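You operate a simulated robot arm through the tools that you are given. There is no shell and no other tool.

You are at the controls of a simulated robot arm. One attempt, no reset.

Task
Load the purple tee till its weld gives way, then tag it.
Fine: shut the rig guard and press the rig button to zero the load dial before you wind. Wind back off afterwards. A MAX of 10 KN or more gets the good tag on the rig pin, less the hold tag. The rig guard stays shut under load and the needle under 25 KN; pinch, knock and drop nothing.

It is judged by the outcome, as a careful person would: the job done as asked, and still so three seconds after it is handed in. It fails if anything else is knocked over, pushed out of place, dropped, spilled or broken.

Robot
A 7-joint arm with a three-finger gripper, fixed in place. Base frame: the origin is on the floor under the middle of its stand, x ahead of it, y to its left, z up; the work surface is at about z = 86.2. Readings come in cm, degrees, newtons and seconds.
It reaches about 134.2 cm from its shoulder. Its first joint turns from -166.0 to 166.0 degrees. Payload 2.69 kg.
Tool frame: the origin (TCP) lies between the finger pads and is the grasp point; the fingertips stand 3 cm ahead of it; z points along the fingers, y is the line along which they close. The gripper opens to 12.8 cm; its body begins 11.7 cm behind the TCP.
Orientation is that of the tool frame in the base frame, as a unit quaternion [w, x, y, z]. With the fingers straight down and closing along the base's y, the tool's x points along the base's -x, its y along +y and its z along -z.

Tools
- The arm moves only by the tool step_arm. Its argument "motion" is a list of rows, each a list of 3 entries, a list of its own where there are three numbers: the shift along the tool's x, y, z in cm, then the turn, a rotation vector about the tool's x, y, z in degrees, then the finger opening in cm, from 0 to 12.8. In form: [[[tx, ty, tz], [rx, ry, rz], claw], ...]. A call has 1 to 20 rows; each row is the pose to reach, as a shift and turn from the pose commanded when the call began, along the tool's axes at that moment. Rows are played at 5 a second. More than 5 cm and 8.6 degrees between two rows, or a gripper value outside its range, and nothing of the call is played. Where a pose cannot be reached the arm comes as near as it can. A force on the tool above 40 N (or 10 N above the force at the start of the call, whichever is more), or a blocked arm, ends the call early, and 0.2 s more pass. The fingers move at their own pace (about 12.7 cm/s each) and stop on an object; they squeeze with about 43 N. The grip force told is the motor's: it shows also when the fingers shut on nothing. Time passes only in rows, and 0.2 s behind the last, so rows that repeat a pose let the fingers close. The reply holds the time, the measured pose of the TCP, the force on the tool along the base axes, the opening and the grip force, in the units named above and with some noise, with the torque about the TCP (base axes, N m) and any sound that the robot's microphone picked up, and new pictures: "pictures" is both (left out), scene, wrist or none.
- Cameras (640 x 400 px; columns grow to the right, rows downward): "scene" is fixed at [5.17, 49.68, 169.92]; the picture's right is [-0.02, -1.00, 0.00], its down [-0.79, 0.01, -0.61] and it looks along [0.61, -0.01, -0.79] (base axes); focal length 371 px, centre (320, 200). "wrist" rides on the gripper at [5.8, 5.4, -13.1] in the tool frame; the picture's right is [-0.68, 0.74, 0.00], its down [-0.62, -0.57, -0.55] and it looks along [-0.40, -0.37, 0.84] (tool axes); focal length 234 px, centre (320, 200). There is no depth. A picture from a camera that has moved, and an enlarged one, comes with that camera's place and axes in the base frame and with its lens. The place of the scene camera against the robot may be out by one fixed shift of up to 1.2 cm in any direction.
- lift_body(by): moves the trunk up (or, below 0, down) by that many cm; the arm rides with it, the base frame stays. It gives what a move gives, with no picture.
- close_up(camera, box): a new picture of the part [left, top, right, bottom] of that camera's present view, enlarged. No time passes.
- finish_job(): hands the job in; it is judged then, once.

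Places have to be worked out from the pictures, the camera data and where the tool is seen. Open the gripper and draw the arm clear of the work before you hand the job in, unless the task says otherwise.

The tools are called after "Emit:" as name(argument=value, ...) on one line, values as JSON. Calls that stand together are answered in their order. step_arm: Moves the arm, as the interface text tells. Its arguments: {"type":"object","properties":{"motion":{"type":"array","items":{"type":"array"}},"pictures":{"type":"string","enum":["both","scene","wrist","none"]}},"required":["motion"]} The other tools are called the same way: lift_body (by) moves the trunk up or down; close_up (camera, box) takes an enlarged picture of a part of a camera's view; finish_job () hands the job in.

At the start:

```text
clock: 0.0
tool_pos: [41.1, 56.44, 137.97]
tool_rot: [0.0, 0.0, 1.0, -0.001]
force: [0.7, -0.3, -0.2]
torque: [0.0, -0.01, 0.0]
width: 12.79
grip_force: 0.1
trunk travel left (down, up): [-27.5, 7.5]
```

scene: 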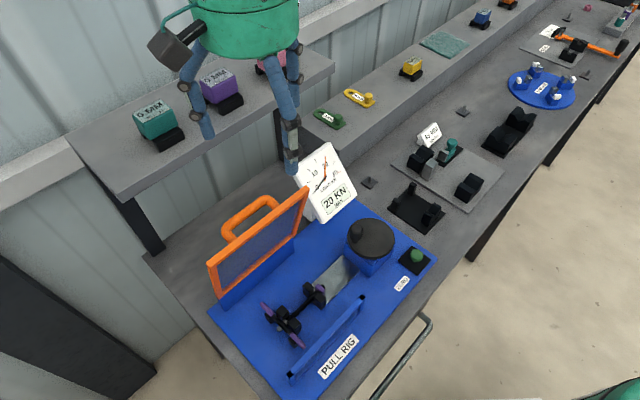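
wrist: 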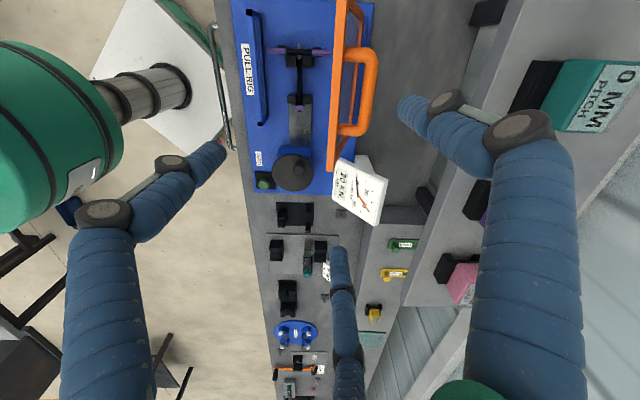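

I'll begin by looking closely at the rig, the dial and the tags before moving.

Emit:
close_up(camera="scene", box=[200, 130, 440, 400])

Emit:
close_up(camera="scene", box=[290, 60, 490, 220])

Emit:
close_up(camera="scene", box=[440, 0, 640, 130])

Emit:
close_up(camera="wrist", box=[220, 0, 420, 220])

```text
1.48 times, centred on (320, 265) of scene
camera zoom: at [5.17, 49.68, 169.92], right [-0.02, -1.0, 0.0], down [-0.79, 0.01, -0.61], along [0.61, -0.01, -0.79], focal length 550 px, centre (320, 104)
```

zoom: 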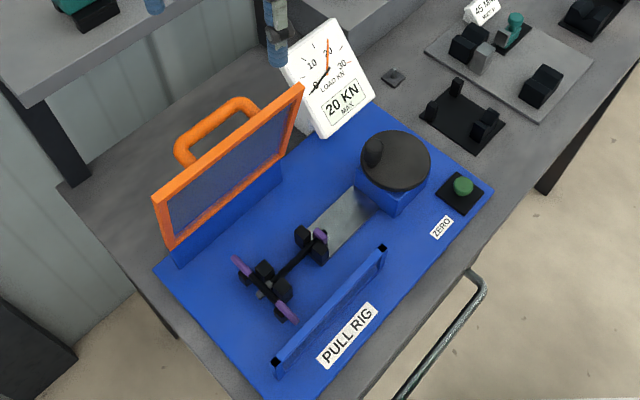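

```text
2.50 times, centred on (390, 140) of scene
camera zoom: at [5.17, 49.68, 169.92], right [-0.02, -1.0, 0.0], down [-0.79, 0.01, -0.61], along [0.61, -0.01, -0.79], focal length 928 px, centre (145, 350)
```

zoom: 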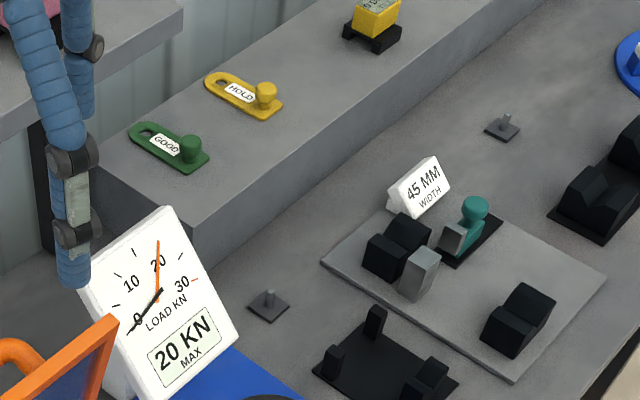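

```text
3.08 times, centred on (540, 65) of scene
camera zoom: at [5.17, 49.68, 169.92], right [-0.02, -1.0, 0.0], down [-0.79, 0.01, -0.61], along [0.61, -0.01, -0.79], focal length 1142 px, centre (-357, 615)
```

zoom: 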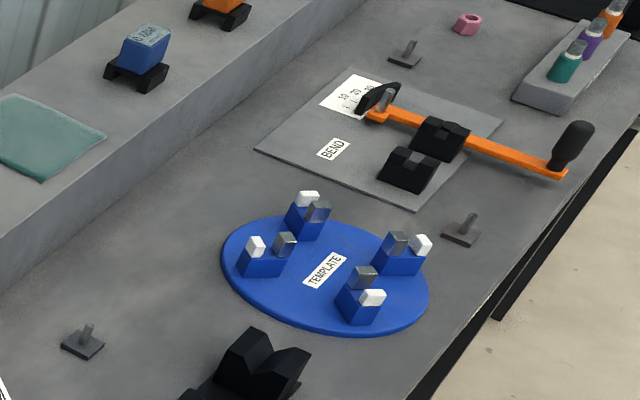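

```text
1.82 times, centred on (320, 110) of wrist
camera zoom: at [35.19, 61.65, 151.19], right [0.68, 0.74, 0.0], down [0.62, -0.57, 0.55], along [0.4, -0.37, -0.84], focal length 426 px, centre (320, 364)
```

zoom: 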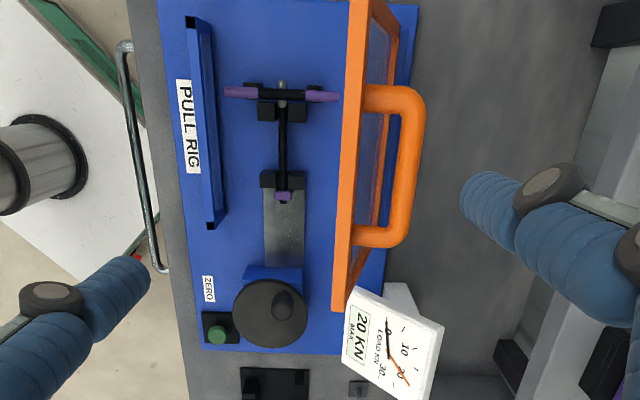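

The purple tee is already in the rig, and the guard is open (an orange frame with its handle at the back). The bench runs roughly along (0.67,-0.74). I'll turn the tool about 48° so the fingers close across the bench, raise it a little, and look again.

Emit:
step_arm(motion=[[[0, 0, -1], [0, 0, 8], 12.8], [[0, 0, -2], [0, 0, 16], 12.8], [[0, 0, -3], [0, 0, 24], 12.8], [[0, 0, -4], [0, 0, 32], 12.8], [[0, 0, -5], [0, 0, 40], 12.8], [[0, 0, -6], [0, 0, 48], 12.8]])

```text
clock: 1.4
tool_pos: [40.99, 56.33, 144.14]
tool_rot: [0.0, 0.407, 0.913, 0.0]
force: [-0.7, 0.1, -1.0]
torque: [0.03, 0.02, 0.01]
width: 12.76
grip_force: 0.1
trunk travel left (down, up): [-27.5, 7.5]
camera wrist: at [41.06, 64.22, 157.18], right [1.0, -0.01, 0.0], down [-0.01, -0.84, 0.55], along [-0.01, -0.55, -0.84], focal length 234 px, centre (320, 200)
```

scene: 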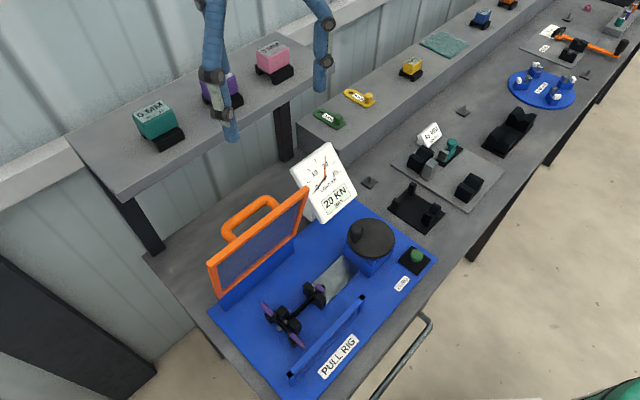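
wrist: 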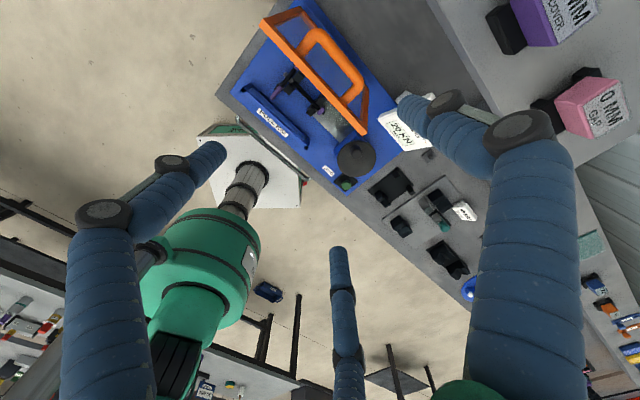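

The camera now looks along -y. I'll move about 18 cm towards +y, staying high, for a side-rear view of the guard and its handle.

Emit:
step_arm(motion=[[[3.4, 3.0, 0], [0, 0, 0], 12.8], [[6.7, 6.0, 0], [0, 0, 0], 12.8], [[10.0, 9.0, 0], [0, 0, 0], 12.8], [[13.4, 12.0, 0], [0, 0, 0], 12.8]])

Emit:
close_up(camera="wrist", box=[220, 0, 480, 200])

```text
clock: 2.4
tool_pos: [41.1, 74.57, 143.91]
tool_rot: [0.0, 0.406, 0.914, -0.002]
force: [0.6, 0.4, -1.4]
torque: [-0.1, -0.01, 0.01]
width: 12.8
grip_force: 0.0
trunk travel left (down, up): [-27.5, 7.5]
camera wrist: at [41.04, 82.36, 157.02], right [1.0, -0.01, 0.0], down [-0.01, -0.83, 0.55], along [-0.01, -0.55, -0.83], focal length 234 px, centre (320, 200)
```

scene: 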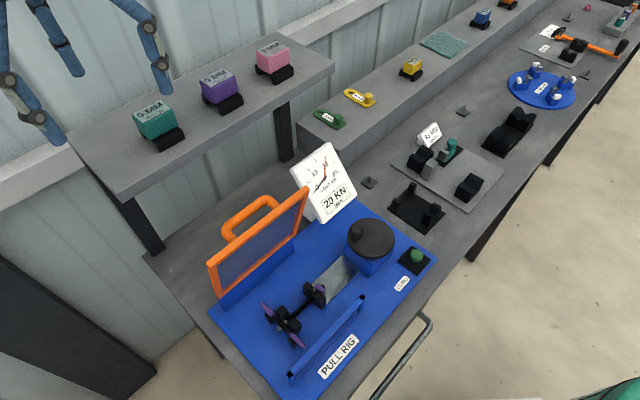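
wrist: 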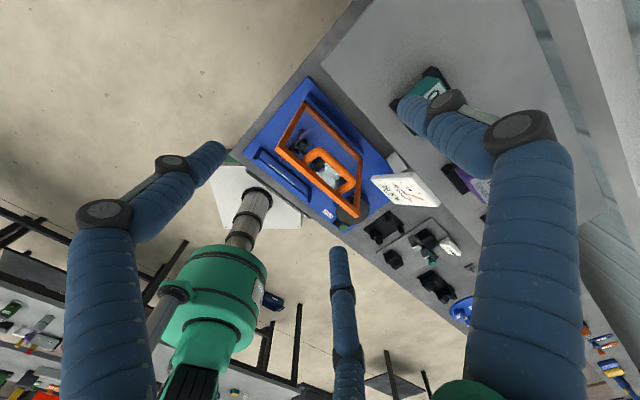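

```text
2.00 times, centred on (350, 100) of wrist
camera zoom: at [41.04, 82.36, 157.02], right [1.0, -0.01, 0.0], down [-0.01, -0.83, 0.55], along [-0.01, -0.55, -0.83], focal length 468 px, centre (260, 400)
```

zoom: 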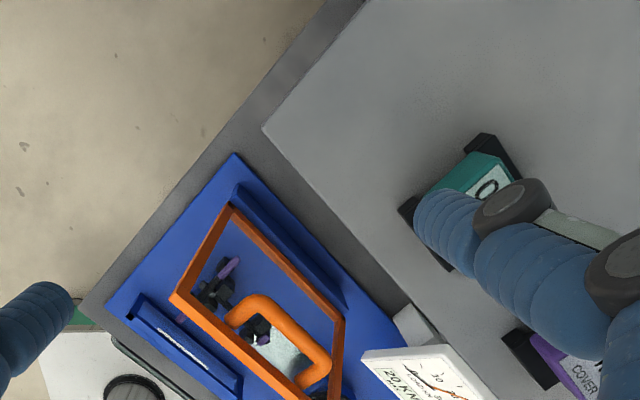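

I'll zoom in on the guard in this view to pin down its corners and handle.

Emit:
close_up(camera="wrist", box=[240, 70, 448, 230])

Emit:
close_up(camera="scene", box=[200, 170, 360, 310])

```text
2.50 times, centred on (344, 150) of wrist
camera zoom: at [41.04, 82.36, 157.02], right [1.0, -0.01, 0.0], down [-0.01, -0.83, 0.55], along [-0.01, -0.55, -0.83], focal length 585 px, centre (260, 325)
```

zoom: 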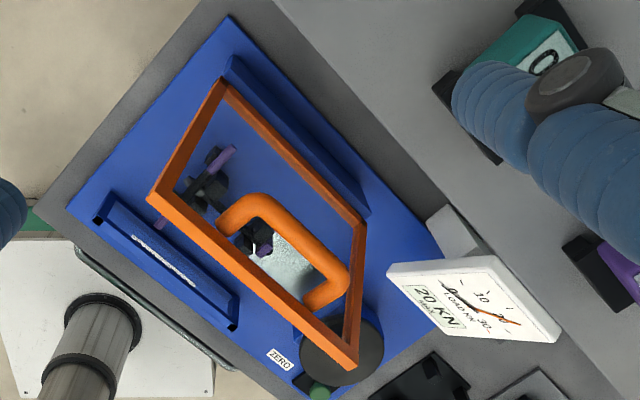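

```text
2.86 times, centred on (280, 240) of scene
camera zoom: at [5.17, 49.68, 169.92], right [-0.02, -1.0, 0.0], down [-0.79, 0.01, -0.61], along [0.61, -0.01, -0.79], focal length 1060 px, centre (434, 86)
```

zoom: 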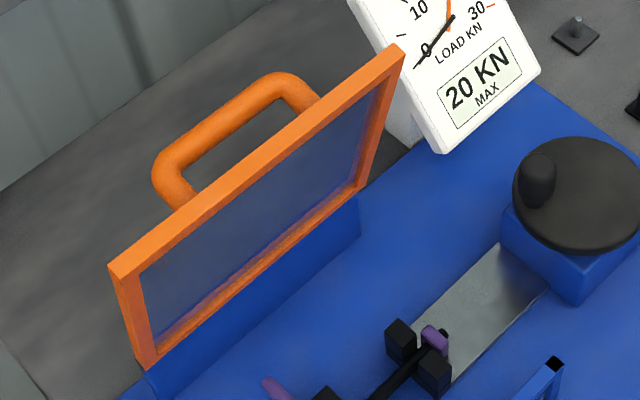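

The guard leans about 15° forward of vertical, with its handle bar about 4 cm behind it near the top. I need to know how these three fingers close, so I'll close them partly and then fully in free air.

Emit:
step_arm(motion=[[[0, 0, 0], [0, 0, 0], 5], [[0, 0, 0], [0, 0, 0], 5], [[0, 0, 0], [0, 0, 0], 5]], pictures="wrist")

Emit:
step_arm(motion=[[[0, 0, 0], [0, 0, 0], 0], [[0, 0, 0], [0, 0, 0], 0], [[0, 0, 0], [0, 0, 0], 0]], pictures="both")

```text
clock: 3.2
tool_pos: [41.06, 74.37, 144.05]
tool_rot: [0.0, 0.407, 0.913, 0.0]
force: [-0.4, 0.5, 0.0]
torque: [0.04, -0.01, -0.02]
width: 5.0
grip_force: 0.0
trunk travel left (down, up): [-27.5, 7.5]
camera wrist: at [40.97, 82.14, 157.31], right [1.0, -0.01, 0.0], down [-0.01, -0.84, 0.55], along [-0.01, -0.55, -0.84], focal length 234 px, centre (320, 200)
```

wrist: 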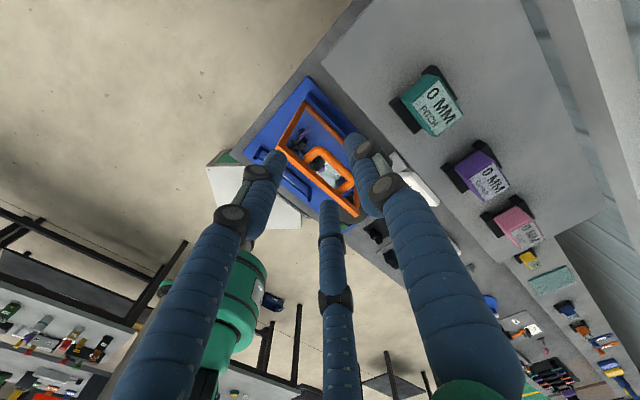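

```text
clock: 4.0
tool_pos: [41.02, 74.33, 144.21]
tool_rot: [-0.001, 0.406, 0.914, 0.0]
force: [0.6, 0.2, -0.5]
torque: [-0.02, -0.01, -0.04]
width: 0.21
grip_force: 31.9
trunk travel left (down, up): [-27.5, 7.5]
camera wrist: at [40.99, 82.19, 157.25], right [1.0, -0.01, 0.0], down [-0.01, -0.84, 0.55], along [-0.01, -0.55, -0.84], focal length 234 px, centre (320, 200)
```

scene: 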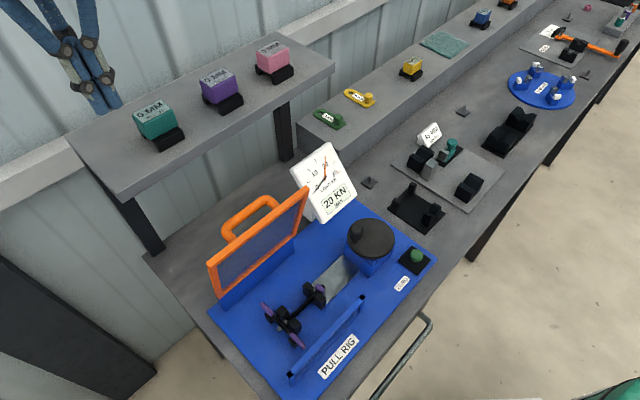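
wrist: 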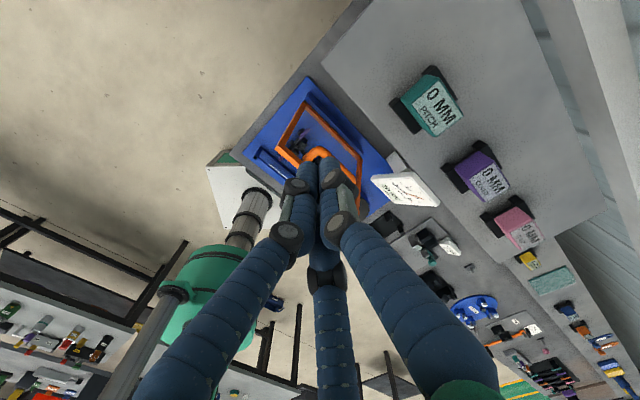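

The fingers close radially like a chuck: thumb at +y, the other two at -y ± x, each about 1.6 cm thick. The handle centre should be near (44.5, 62.5, 113.7). I'll go to a pre-grasp about 20 cm back along the guard plane, tilted 15°, and look closely.

Emit:
step_arm(motion=[[[-2.3, -2.1, 1], [0, 0, 0], 6], [[-4.6, -4.2, 3], [-3, 0, -0.5], 6], [[-6.9, -6.3, 5.5], [-7, 0.1, -1.2], 6], [[-9.2, -8.4, 8], [-11, 0.2, -1.8], 6], [[-11.45, -10.44, 11.1], [-15, 0.33, -2.5], 6]])

Emit:
close_up(camera="wrist", box=[160, 0, 480, 200])

```text
clock: 5.2
tool_pos: [40.82, 58.84, 132.92]
tool_rot: [0.051, 0.382, 0.915, 0.121]
force: [-0.3, 0.4, 0.4]
torque: [-0.01, -0.01, 0.01]
width: 6.01
grip_force: 0.0
trunk travel left (down, up): [-27.5, 7.5]
camera wrist: at [37.97, 64.12, 147.01], right [0.98, 0.02, 0.19], down [-0.06, -0.92, 0.38], along [0.18, -0.39, -0.9], focal length 234 px, centre (320, 200)
```

scene: 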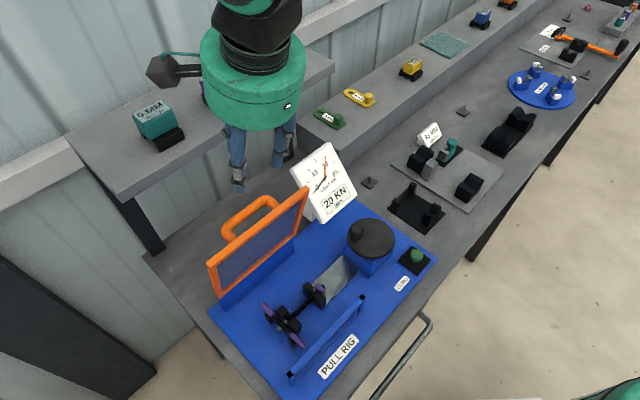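
wrist: 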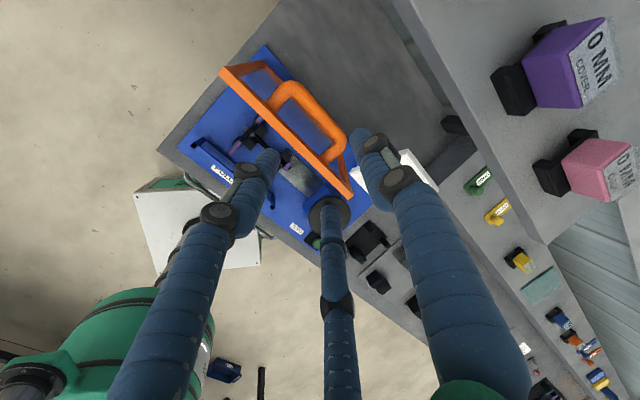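

```text
2.00 times, centred on (320, 100) of wrist
camera zoom: at [37.97, 64.12, 147.01], right [0.98, 0.02, 0.19], down [-0.06, -0.92, 0.38], along [0.18, -0.39, -0.9], focal length 468 px, centre (320, 400)
```

zoom: 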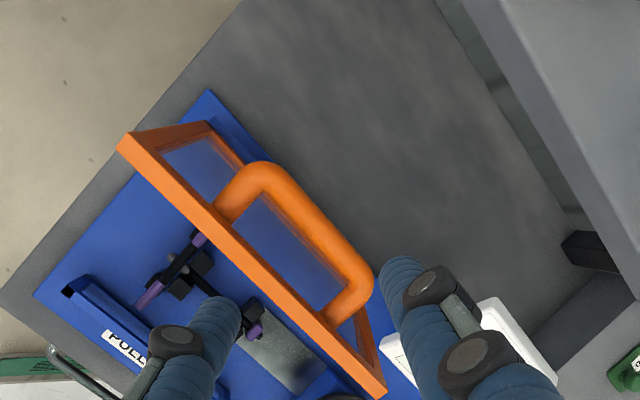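

The handle bar centre triangulates to about (44.4, 62.1, 112.7), roughly 20.8 cm ahead of the TCP with y offset -0.6. I'll advance 10.5 cm with the correction, narrow the fingers to 4 cm, and check the alignment.

Emit:
step_arm(motion=[[[-0.1, -0.4, 3.5], [0, 0, 0], 4], [[-0.2, -0.8, 7], [0, 0, 0], 4], [[-0.2, -1.1, 10.5], [0, 0, 0], 4], [[-0.2, -1.1, 10.5], [0, 0, 0], 4]])

Emit:
close_up(camera="wrist", box=[160, 30, 480, 230])

Emit:
close_up(camera="scene", box=[200, 80, 360, 220])

```text
clock: 6.2
tool_pos: [42.31, 60.0, 122.46]
tool_rot: [0.051, 0.383, 0.914, 0.121]
force: [0.1, 0.5, -1.0]
torque: [-0.01, 0.03, 0.03]
width: 4.0
grip_force: 0.1
trunk travel left (down, up): [-27.5, 7.5]
camera wrist: at [39.38, 65.3, 136.5], right [0.98, 0.02, 0.19], down [-0.06, -0.92, 0.38], along [0.18, -0.39, -0.9], focal length 234 px, centre (320, 200)
```

scene: 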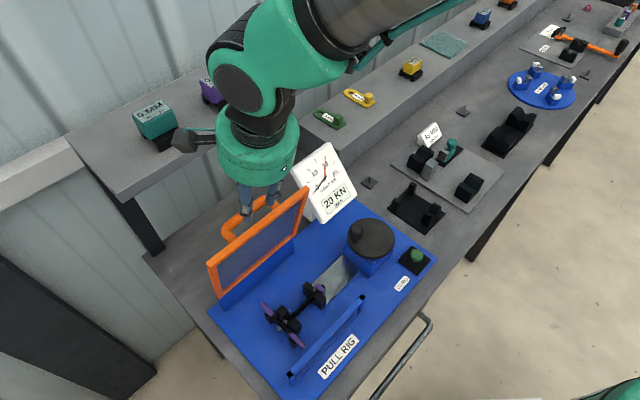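
wrist: 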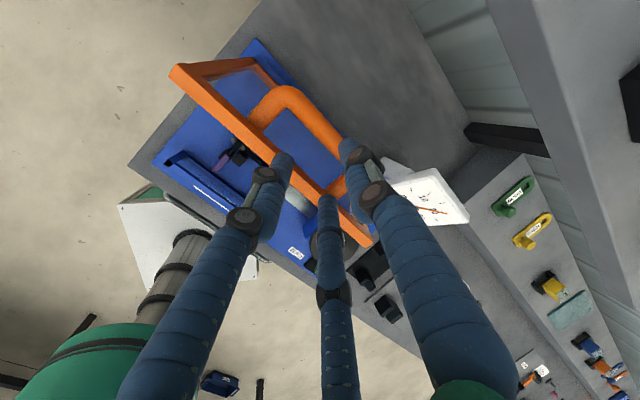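

```text
2.00 times, centred on (320, 130) of wrist
camera zoom: at [39.38, 65.3, 136.5], right [0.98, 0.02, 0.19], down [-0.06, -0.92, 0.38], along [0.18, -0.39, -0.9], focal length 468 px, centre (320, 340)
```

zoom: 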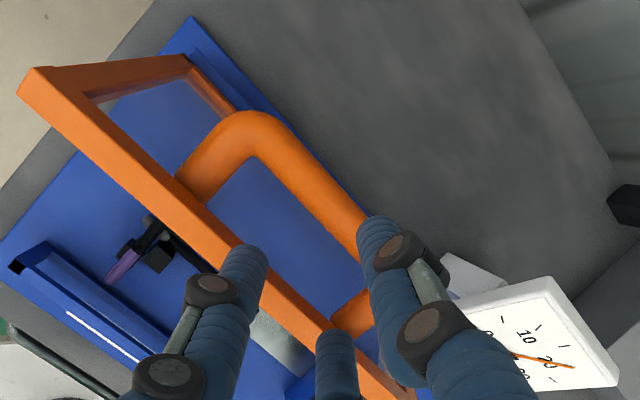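

```text
2.86 times, centred on (280, 150) of scene
camera zoom: at [5.17, 49.68, 169.92], right [-0.02, -1.0, 0.0], down [-0.79, 0.01, -0.61], along [0.61, -0.01, -0.79], focal length 1060 px, centre (434, 343)
```

zoom: 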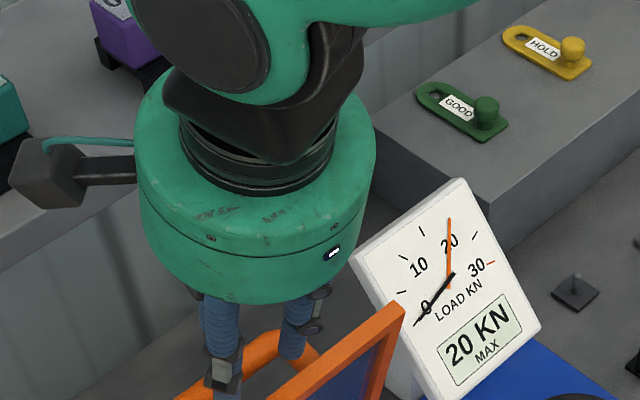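

The bar looks about 0.3–0.5 cm further back than planned. I'll shift slightly in +y, advance 5 cm so the tips come level with the top of the frame, and recheck.

Emit:
step_arm(motion=[[[0, 0.25, 2.5], [0, 0, 0], 4], [[0, 0.25, 5], [0, 0, 0], 4], [[0, 0.25, 5], [0, 0, 0], 4]])

Emit:
close_up(camera="wrist", box=[200, 40, 440, 190])

Emit:
close_up(camera="scene", box=[200, 110, 360, 250])

```text
clock: 7.0
tool_pos: [43.36, 60.99, 117.63]
tool_rot: [0.05, 0.383, 0.914, 0.121]
force: [1.5, -1.3, 3.8]
torque: [0.02, -0.08, -0.02]
width: 4.01
grip_force: 0.1
trunk travel left (down, up): [-27.5, 7.5]
camera wrist: at [40.5, 66.32, 131.79], right [0.98, 0.02, 0.19], down [-0.06, -0.92, 0.38], along [0.18, -0.39, -0.9], focal length 234 px, centre (320, 200)
```

scene: 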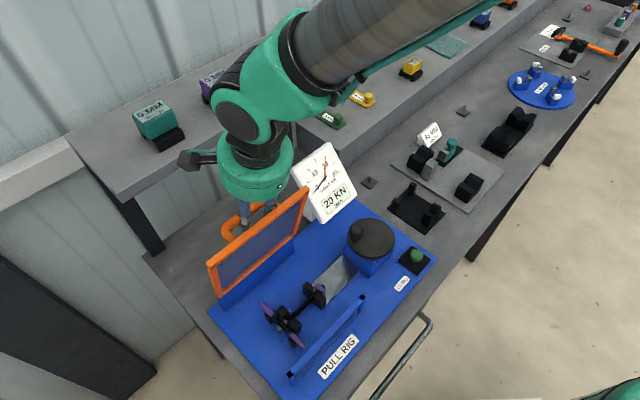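
wrist: 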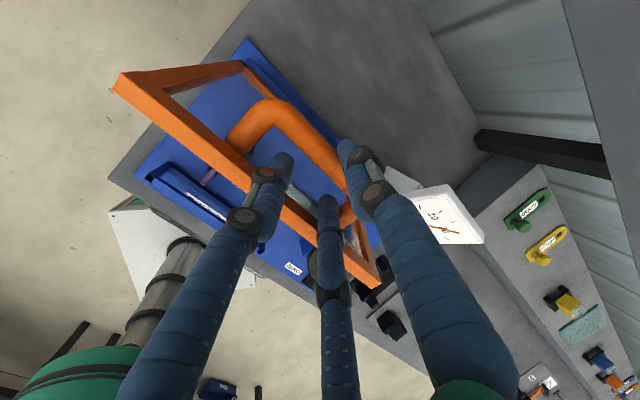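

```text
2.67 times, centred on (320, 115) of wrist
camera zoom: at [40.5, 66.32, 131.79], right [0.98, 0.02, 0.19], down [-0.06, -0.92, 0.38], along [0.18, -0.39, -0.9], focal length 624 px, centre (320, 427)
```

zoom: 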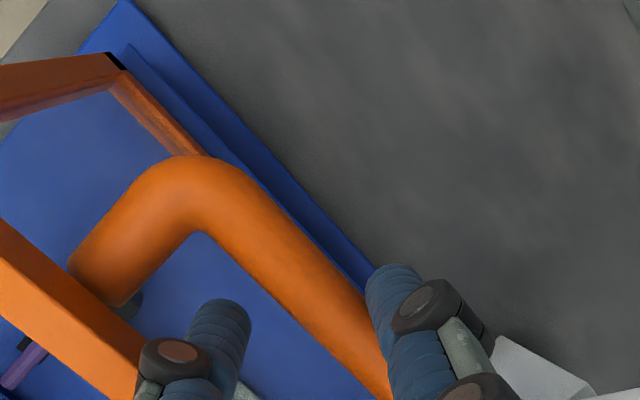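

```text
2.86 times, centred on (280, 180) of scene
camera zoom: at [5.17, 49.68, 169.92], right [-0.02, -1.0, 0.0], down [-0.79, 0.01, -0.61], along [0.61, -0.01, -0.79], focal length 1060 px, centre (434, 257)
```

zoom: 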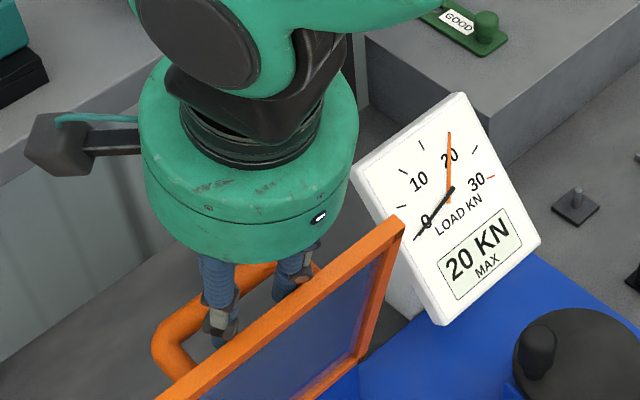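

Cross-checking, the bar is actually at tool (y≈1.1, z≈2.9), so the tips are already level with it, and the knuckles may be grazing the frame (about 4 N). I'll shift +y, ease the tilt by 7° and go 1.5 cm deeper to cage the bar.

Emit:
step_arm(motion=[[[0, 0.4, 0], [1.5, 0, 0], 4], [[0, 0.7, 0], [3, 0, 0], 4], [[0, 0.78, 0.3], [5, 0, 0], 4], [[0, 0.81, 0.7], [7, 0, 0], 4]])

Emit:
close_up(camera="wrist", box=[200, 40, 440, 190])

Emit:
close_up(camera="scene", box=[200, 130, 360, 270])

```text
clock: 8.0
tool_pos: [44.18, 61.56, 117.3]
tool_rot: [0.027, 0.386, 0.92, 0.064]
force: [0.1, -0.3, 1.4]
torque: [0.02, -0.01, 0.02]
width: 3.98
grip_force: 0.1
trunk travel left (down, up): [-27.5, 7.5]
camera wrist: at [42.41, 68.18, 131.05], right [0.99, 0.03, 0.1], down [-0.02, -0.89, 0.47], along [0.1, -0.46, -0.88], focal length 234 px, centre (320, 200)
```

scene: 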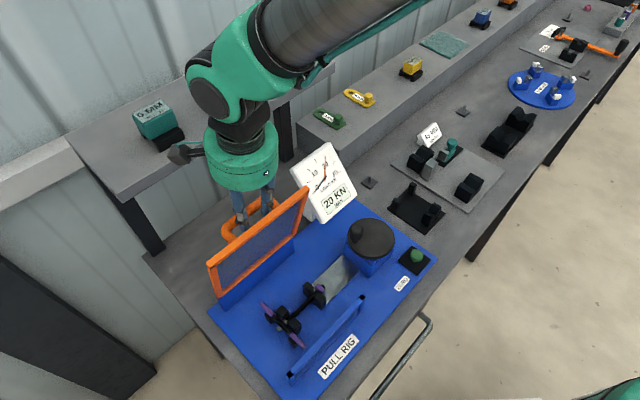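
wrist: 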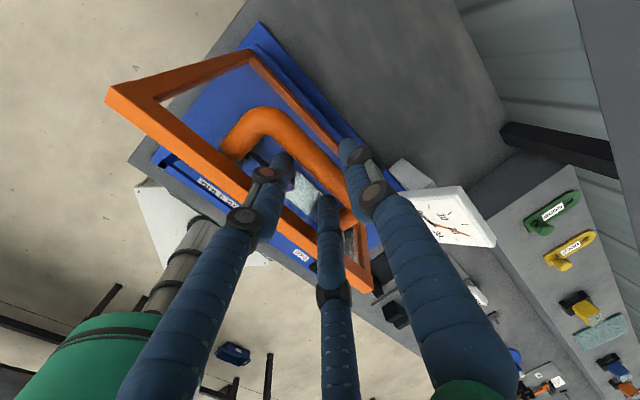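

```text
2.67 times, centred on (320, 115) of wrist
camera zoom: at [42.41, 68.18, 131.05], right [0.99, 0.03, 0.1], down [-0.02, -0.89, 0.47], along [0.1, -0.46, -0.88], focal length 624 px, centre (320, 427)
```

zoom: 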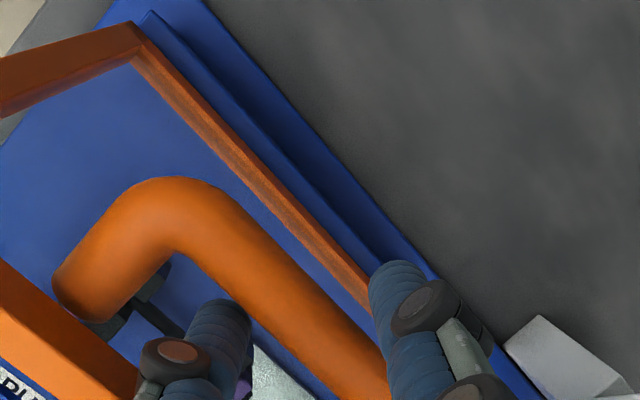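

```text
2.86 times, centred on (280, 200) of scene
camera zoom: at [5.17, 49.68, 169.92], right [-0.02, -1.0, 0.0], down [-0.79, 0.01, -0.61], along [0.61, -0.01, -0.79], focal length 1060 px, centre (434, 200)
```

zoom: 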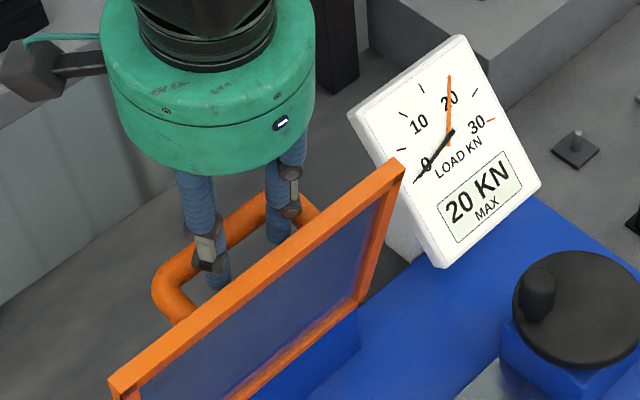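

The guard hasn't moved and the tips are inside the handle. I'll go 0.9 cm deeper and narrow the fingers to about 3.2 cm, so the bar is caged with little slack but not squeezed.

Emit:
step_arm(motion=[[[0, 0, 0.5], [0, 0, 0], 4], [[0, 0, 0.9], [0, 0, 0], 4], [[0, 0, 0.9], [0, 0, 0], 3.6], [[0, 0, 0.9], [0, 0, 0], 3.2], [[0, 0, 0.9], [0, 0, 0], 3.2]])

Emit:
close_up(camera="wrist", box=[200, 60, 440, 210])

Emit:
close_up(camera="scene", box=[200, 150, 300, 230])

```text
clock: 9.2
tool_pos: [44.05, 61.79, 116.46]
tool_rot: [0.027, 0.385, 0.92, 0.065]
force: [-0.4, -0.3, -0.1]
torque: [0.01, -0.01, 0.01]
width: 3.22
grip_force: 0.3
trunk travel left (down, up): [-27.5, 7.5]
camera wrist: at [42.45, 68.24, 130.15], right [0.99, 0.03, 0.1], down [-0.02, -0.89, 0.46], along [0.1, -0.46, -0.88], focal length 234 px, centre (320, 200)
```

scene: 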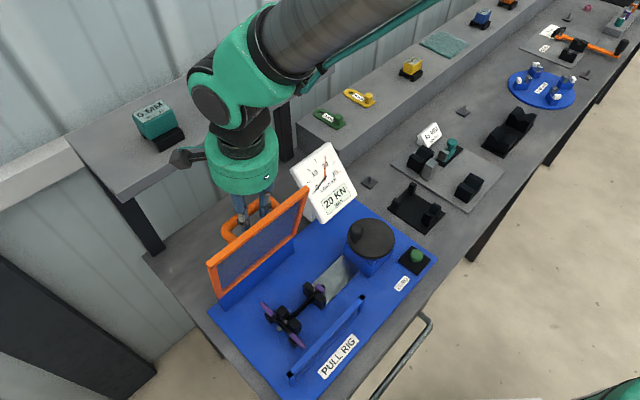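
wrist: 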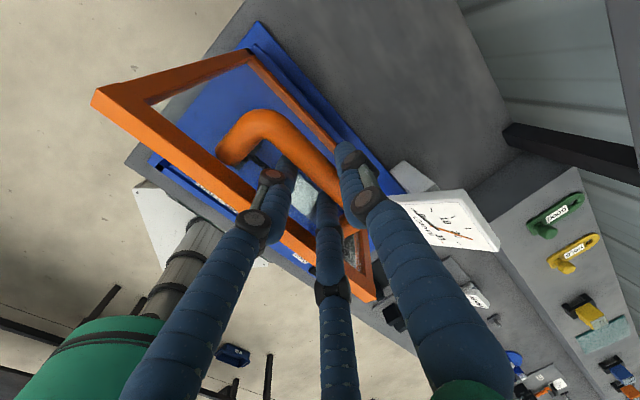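

```text
2.67 times, centred on (320, 135) of wrist
camera zoom: at [42.45, 68.24, 130.15], right [0.99, 0.03, 0.1], down [-0.02, -0.89, 0.46], along [0.1, -0.46, -0.88], focal length 624 px, centre (320, 373)
```

zoom: 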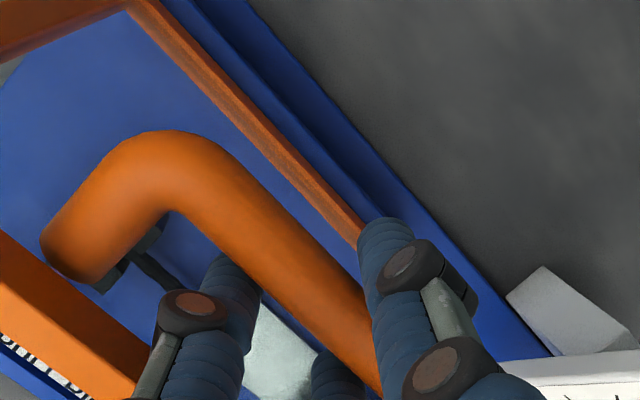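

```text
5.00 times, centred on (250, 190) of scene
camera zoom: at [5.17, 49.68, 169.92], right [-0.02, -1.0, 0.0], down [-0.79, 0.01, -0.61], along [0.61, -0.01, -0.79], focal length 1855 px, centre (670, 250)
```

zoom: 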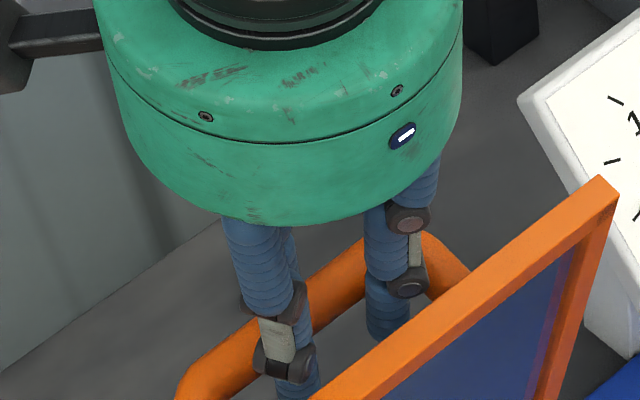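

The cage is good: thumb behind the bar, two fingers inside the handle, and no force. I'll swing the guard a first 8° around its hinge (about e2 = 76.6, z = 94.5) and watch the forces.

Emit:
step_arm(motion=[[[0, -0.72, -0.05], [0, 0, 0], 3.2], [[0, -1.45, -0.08], [0, 0, 0], 3.2], [[0, -2.17, -0.08], [0, 0, 0], 3.2], [[0, -2.9, -0.06], [0, 0, 0], 3.2]])

Emit:
close_up(camera="wrist", box=[160, 40, 480, 240])

```text
clock: 10.2
tool_pos: [42.1, 59.73, 116.11]
tool_rot: [0.028, 0.385, 0.92, 0.063]
force: [0.7, 0.7, 0.7]
torque: [0.06, -0.06, 0.03]
width: 3.2
grip_force: 0.2
trunk travel left (down, up): [-27.5, 7.5]
camera wrist: at [40.38, 66.2, 129.8], right [0.99, 0.03, 0.1], down [-0.02, -0.89, 0.46], along [0.1, -0.46, -0.88], focal length 234 px, centre (320, 200)
```

scene: 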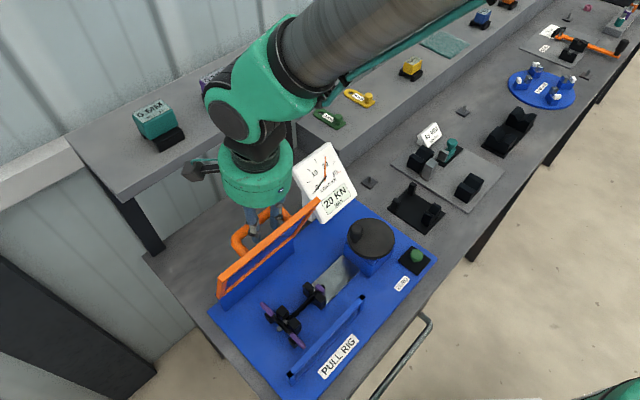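
wrist: 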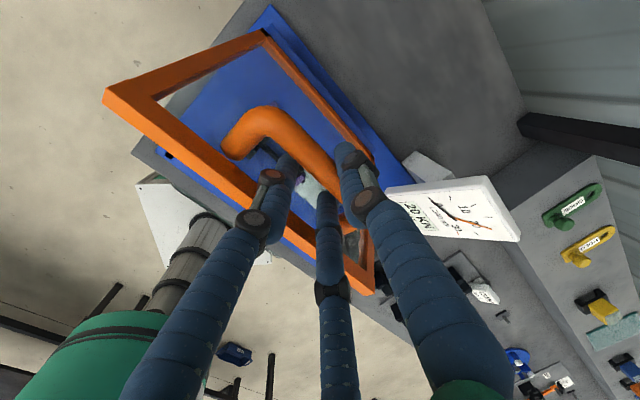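

```text
2.00 times, centred on (320, 140) of wrist
camera zoom: at [40.38, 66.2, 129.8], right [0.99, 0.03, 0.1], down [-0.02, -0.89, 0.46], along [0.1, -0.46, -0.88], focal length 468 px, centre (320, 320)
```

zoom: 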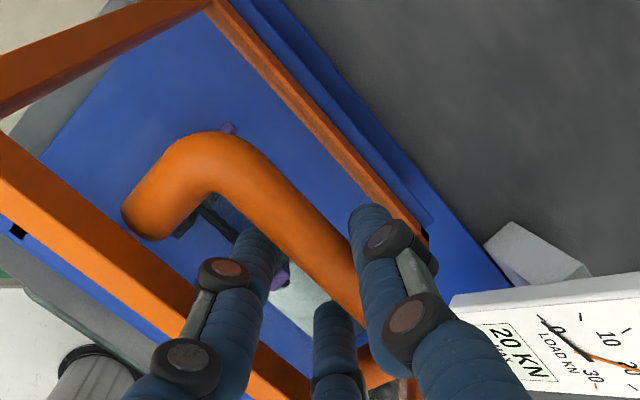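

The guard follows with under 1 N. I'll continue about 24° further along the arc.

Emit:
step_arm(motion=[[[0, -1.44, 0.12], [0, 0, 0], 3.2], [[0, -2.88, 0.35], [0, 0, 0], 3.2], [[0, -4.29, 0.67], [0, 0, 0], 3.2], [[0, -5.68, 1.09], [0, 0, 0], 3.2], [[0, -7.03, 1.61], [0, 0, 0], 3.2], [[0, -8.35, 2.22], [0, 0, 0], 3.2]])

Emit:
close_up(camera="wrist", box=[160, 40, 480, 240])

```text
clock: 11.6
tool_pos: [36.34, 54.12, 112.68]
tool_rot: [0.027, 0.386, 0.92, 0.064]
force: [-0.1, -0.5, 0.0]
torque: [-0.01, 0.01, -0.01]
width: 3.19
grip_force: 0.0
trunk travel left (down, up): [-27.5, 7.5]
camera wrist: at [34.69, 60.63, 126.38], right [0.99, 0.03, 0.1], down [-0.02, -0.89, 0.46], along [0.1, -0.46, -0.88], focal length 234 px, centre (320, 200)
```

scene: 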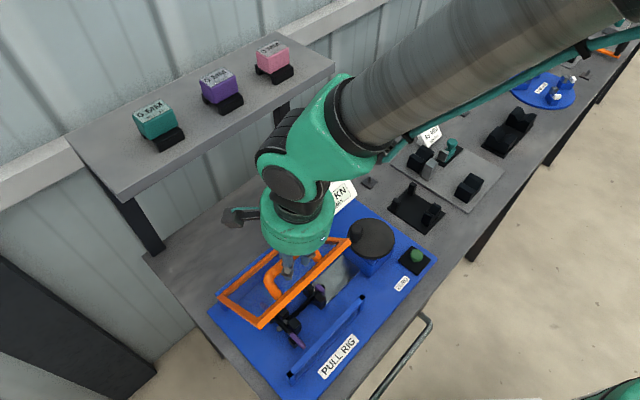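
wrist: 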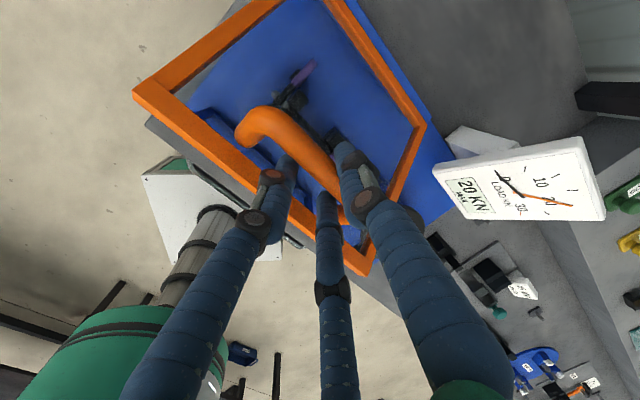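

```text
2.00 times, centred on (320, 140) of wrist
camera zoom: at [34.69, 60.63, 126.38], right [0.99, 0.03, 0.1], down [-0.02, -0.89, 0.46], along [0.1, -0.46, -0.88], focal length 468 px, centre (320, 320)
```

zoom: 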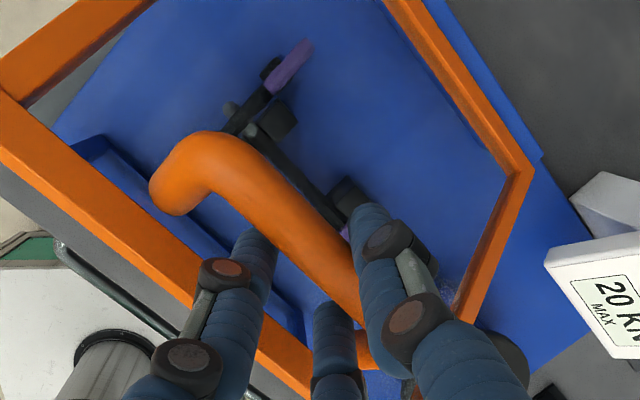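

It tracks well with no force. I'll carry on another 20° along the arc and check again.

Emit:
step_arm(motion=[[[0, -1.27, 0.7], [0, 0, 0], 3.2], [[0, -2.49, 1.49], [0, 0, 0], 3.2], [[0, -3.65, 2.36], [0, 0, 0], 3.2], [[0, -4.74, 3.31], [0, 0, 0], 3.2], [[0, -5.77, 4.33], [0, 0, 0], 3.2]])

Emit:
close_up(camera="wrist", box=[160, 40, 480, 240])

Emit:
close_up(camera="scene", box=[200, 200, 440, 360])

```text
clock: 12.8
tool_pos: [32.83, 50.44, 107.55]
tool_rot: [0.027, 0.385, 0.92, 0.064]
force: [0.0, 0.4, -0.7]
torque: [-0.02, -0.01, 0.03]
width: 3.21
grip_force: 0.7
trunk travel left (down, up): [-27.5, 7.5]
camera wrist: at [31.1, 57.1, 121.34], right [0.99, 0.03, 0.1], down [-0.02, -0.89, 0.46], along [0.1, -0.46, -0.88], focal length 234 px, centre (320, 200)
```

scene: 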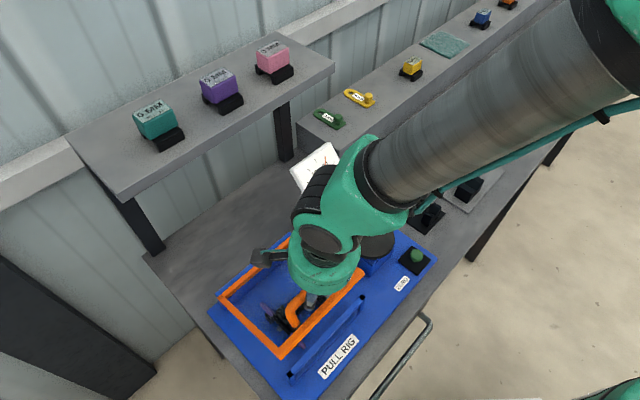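
wrist: 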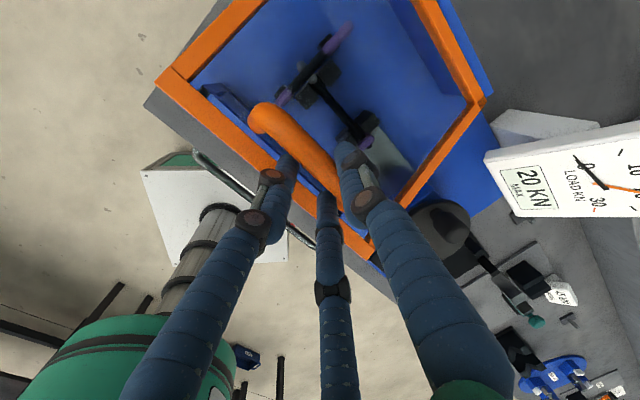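

```text
2.00 times, centred on (320, 140) of wrist
camera zoom: at [31.1, 57.1, 121.34], right [0.99, 0.03, 0.1], down [-0.02, -0.89, 0.46], along [0.1, -0.46, -0.88], focal length 468 px, centre (320, 320)
```

zoom: 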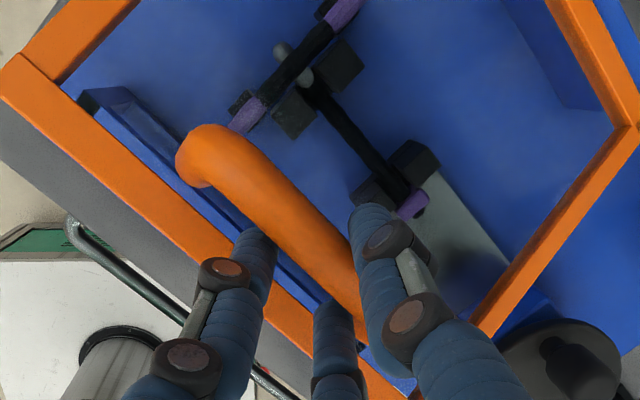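

```text
2.50 times, centred on (320, 280) of scene
camera zoom: at [5.17, 49.68, 169.92], right [-0.02, -1.0, 0.0], down [-0.79, 0.01, -0.61], along [0.61, -0.01, -0.79], focal length 928 px, centre (320, 0)
```

zoom: 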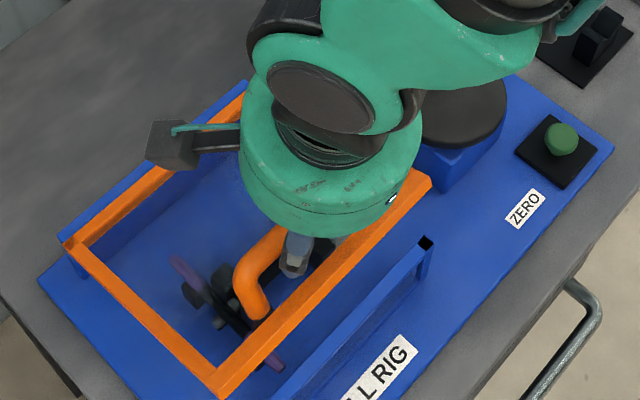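

The guard is at about 67° and follows well. I'll go another 16° slowly, then feel for the stop.

Emit:
step_arm(motion=[[[0, -0.48, 0.53], [0, 0, 0], 3.2], [[0, -0.95, 1.09], [0, 0, 0], 3.2], [[0, -1.4, 1.66], [0, 0, 0], 3.2], [[0, -1.83, 2.25], [0, 0, 0], 3.2], [[0, -2.23, 2.85], [0, 0, 0], 3.2], [[0, -2.62, 3.46], [0, 0, 0], 3.2], [[0, -2.98, 4.09], [0, 0, 0], 3.2], [[0, -3.33, 4.73], [0, 0, 0], 3.2]])

Emit:
close_up(camera="wrist", box=[160, 40, 480, 240])

Emit:
close_up(camera="scene", box=[200, 200, 440, 360])

```text
clock: 14.6
tool_pos: [30.81, 48.66, 102.39]
tool_rot: [0.028, 0.385, 0.92, 0.065]
force: [0.8, 1.8, -0.2]
torque: [0.02, -0.02, 0.03]
width: 3.35
grip_force: 1.3
trunk travel left (down, up): [-27.5, 7.5]
camera wrist: at [29.2, 55.25, 116.2], right [0.99, 0.03, 0.1], down [-0.02, -0.89, 0.46], along [0.1, -0.46, -0.88], focal length 234 px, centre (320, 200)
```

scene: 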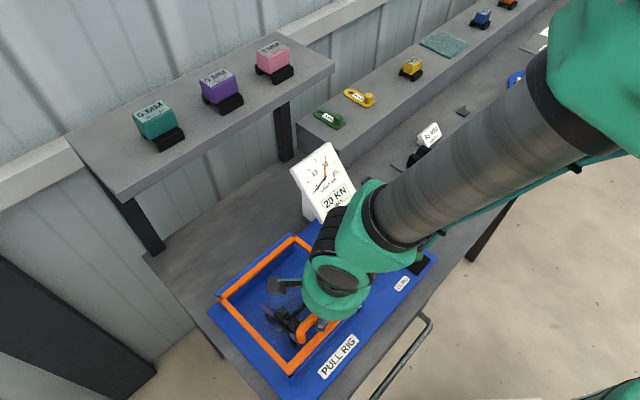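
wrist: 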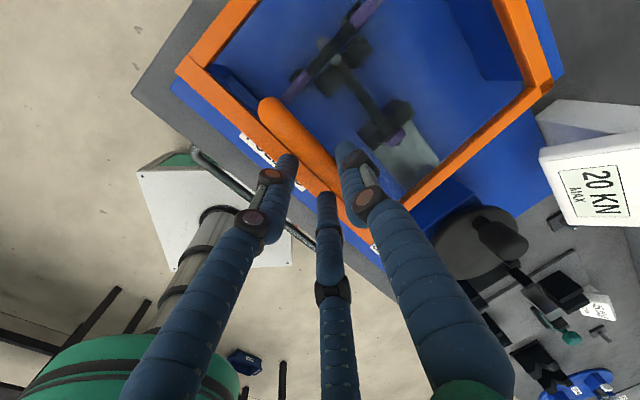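

```text
2.00 times, centred on (320, 140) of wrist
camera zoom: at [29.2, 55.25, 116.2], right [0.99, 0.03, 0.1], down [-0.02, -0.89, 0.46], along [0.1, -0.46, -0.88], focal length 468 px, centre (320, 320)
```

zoom: 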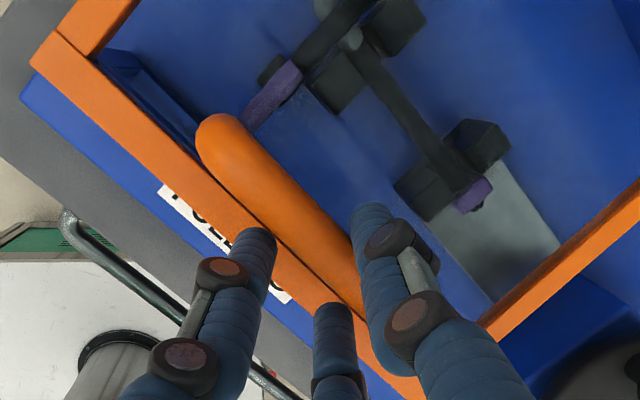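

```text
2.50 times, centred on (320, 280) of scene
camera zoom: at [5.17, 49.68, 169.92], right [-0.02, -1.0, 0.0], down [-0.79, 0.01, -0.61], along [0.61, -0.01, -0.79], focal length 928 px, centre (320, 0)
```

zoom: 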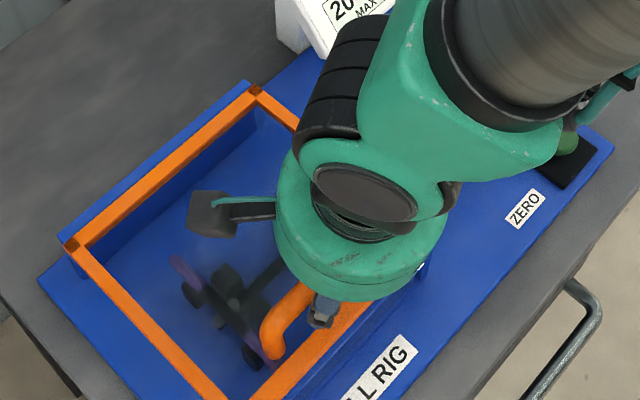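

It's nearly flat with a slight sideways load, so I'll loosen the fingers to 3.7 cm and lower the last few degrees gently.

Emit:
step_arm(motion=[[[0, 0.1, 0], [0, 0, 0], 3.7], [[0, -0.05, 0.33], [0, 0, 0], 3.7], [[0, -0.15, 0.65], [0, 0, 0], 3.7], [[0, -0.3, 0.98], [0, 0, 0], 3.7], [[0, -0.45, 1.31], [0, 0, 0], 3.7], [[0, -0.6, 1.65], [0, 0, 0], 3.7]])

Emit:
close_up(camera="wrist", box=[160, 40, 480, 240])

Emit:
close_up(camera="scene", box=[200, 230, 410, 390])

```text
clock: 16.0
tool_pos: [30.62, 48.39, 100.66]
tool_rot: [0.027, 0.386, 0.92, 0.064]
force: [-0.1, 0.9, -0.4]
torque: [0.0, -0.03, -0.01]
width: 3.72
grip_force: 0.0
trunk travel left (down, up): [-27.5, 7.5]
camera wrist: at [28.96, 54.96, 114.46], right [0.99, 0.03, 0.1], down [-0.02, -0.89, 0.46], along [0.1, -0.46, -0.88], focal length 234 px, centre (320, 200)
```

scene: 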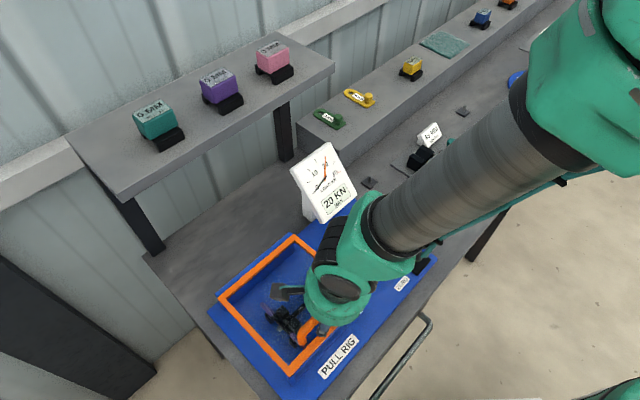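
wrist: 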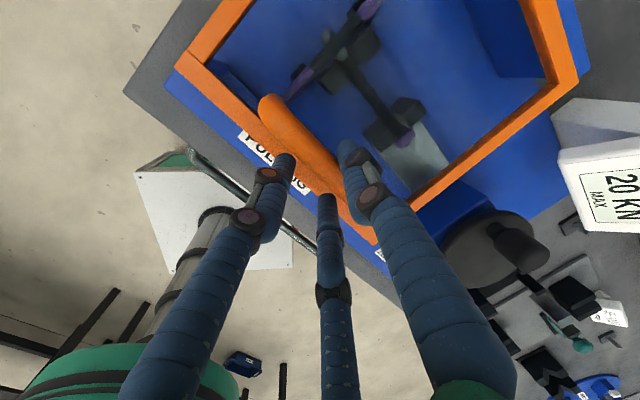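

```text
2.00 times, centred on (320, 140) of wrist
camera zoom: at [28.96, 54.96, 114.46], right [0.99, 0.03, 0.1], down [-0.02, -0.89, 0.46], along [0.1, -0.46, -0.88], focal length 468 px, centre (320, 320)
```

zoom: 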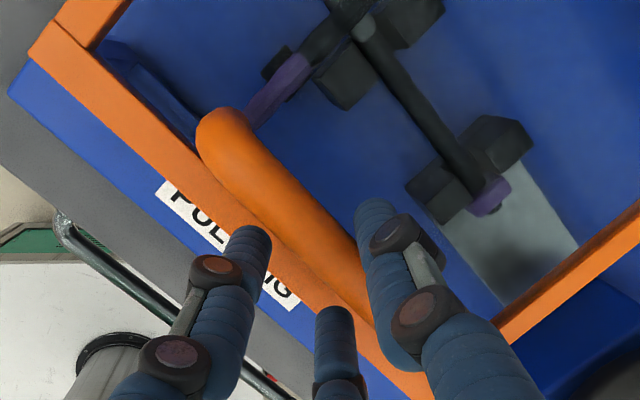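

```text
2.50 times, centred on (305, 310) of scene
camera zoom: at [5.17, 49.68, 169.92], right [-0.02, -1.0, 0.0], down [-0.79, 0.01, -0.61], along [0.61, -0.01, -0.79], focal length 928 px, centre (358, -75)
```

zoom: 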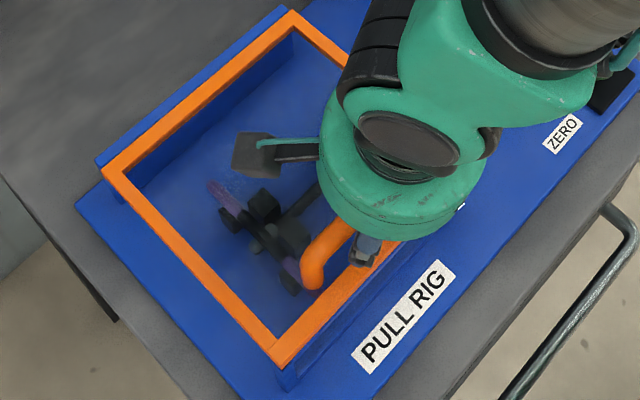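

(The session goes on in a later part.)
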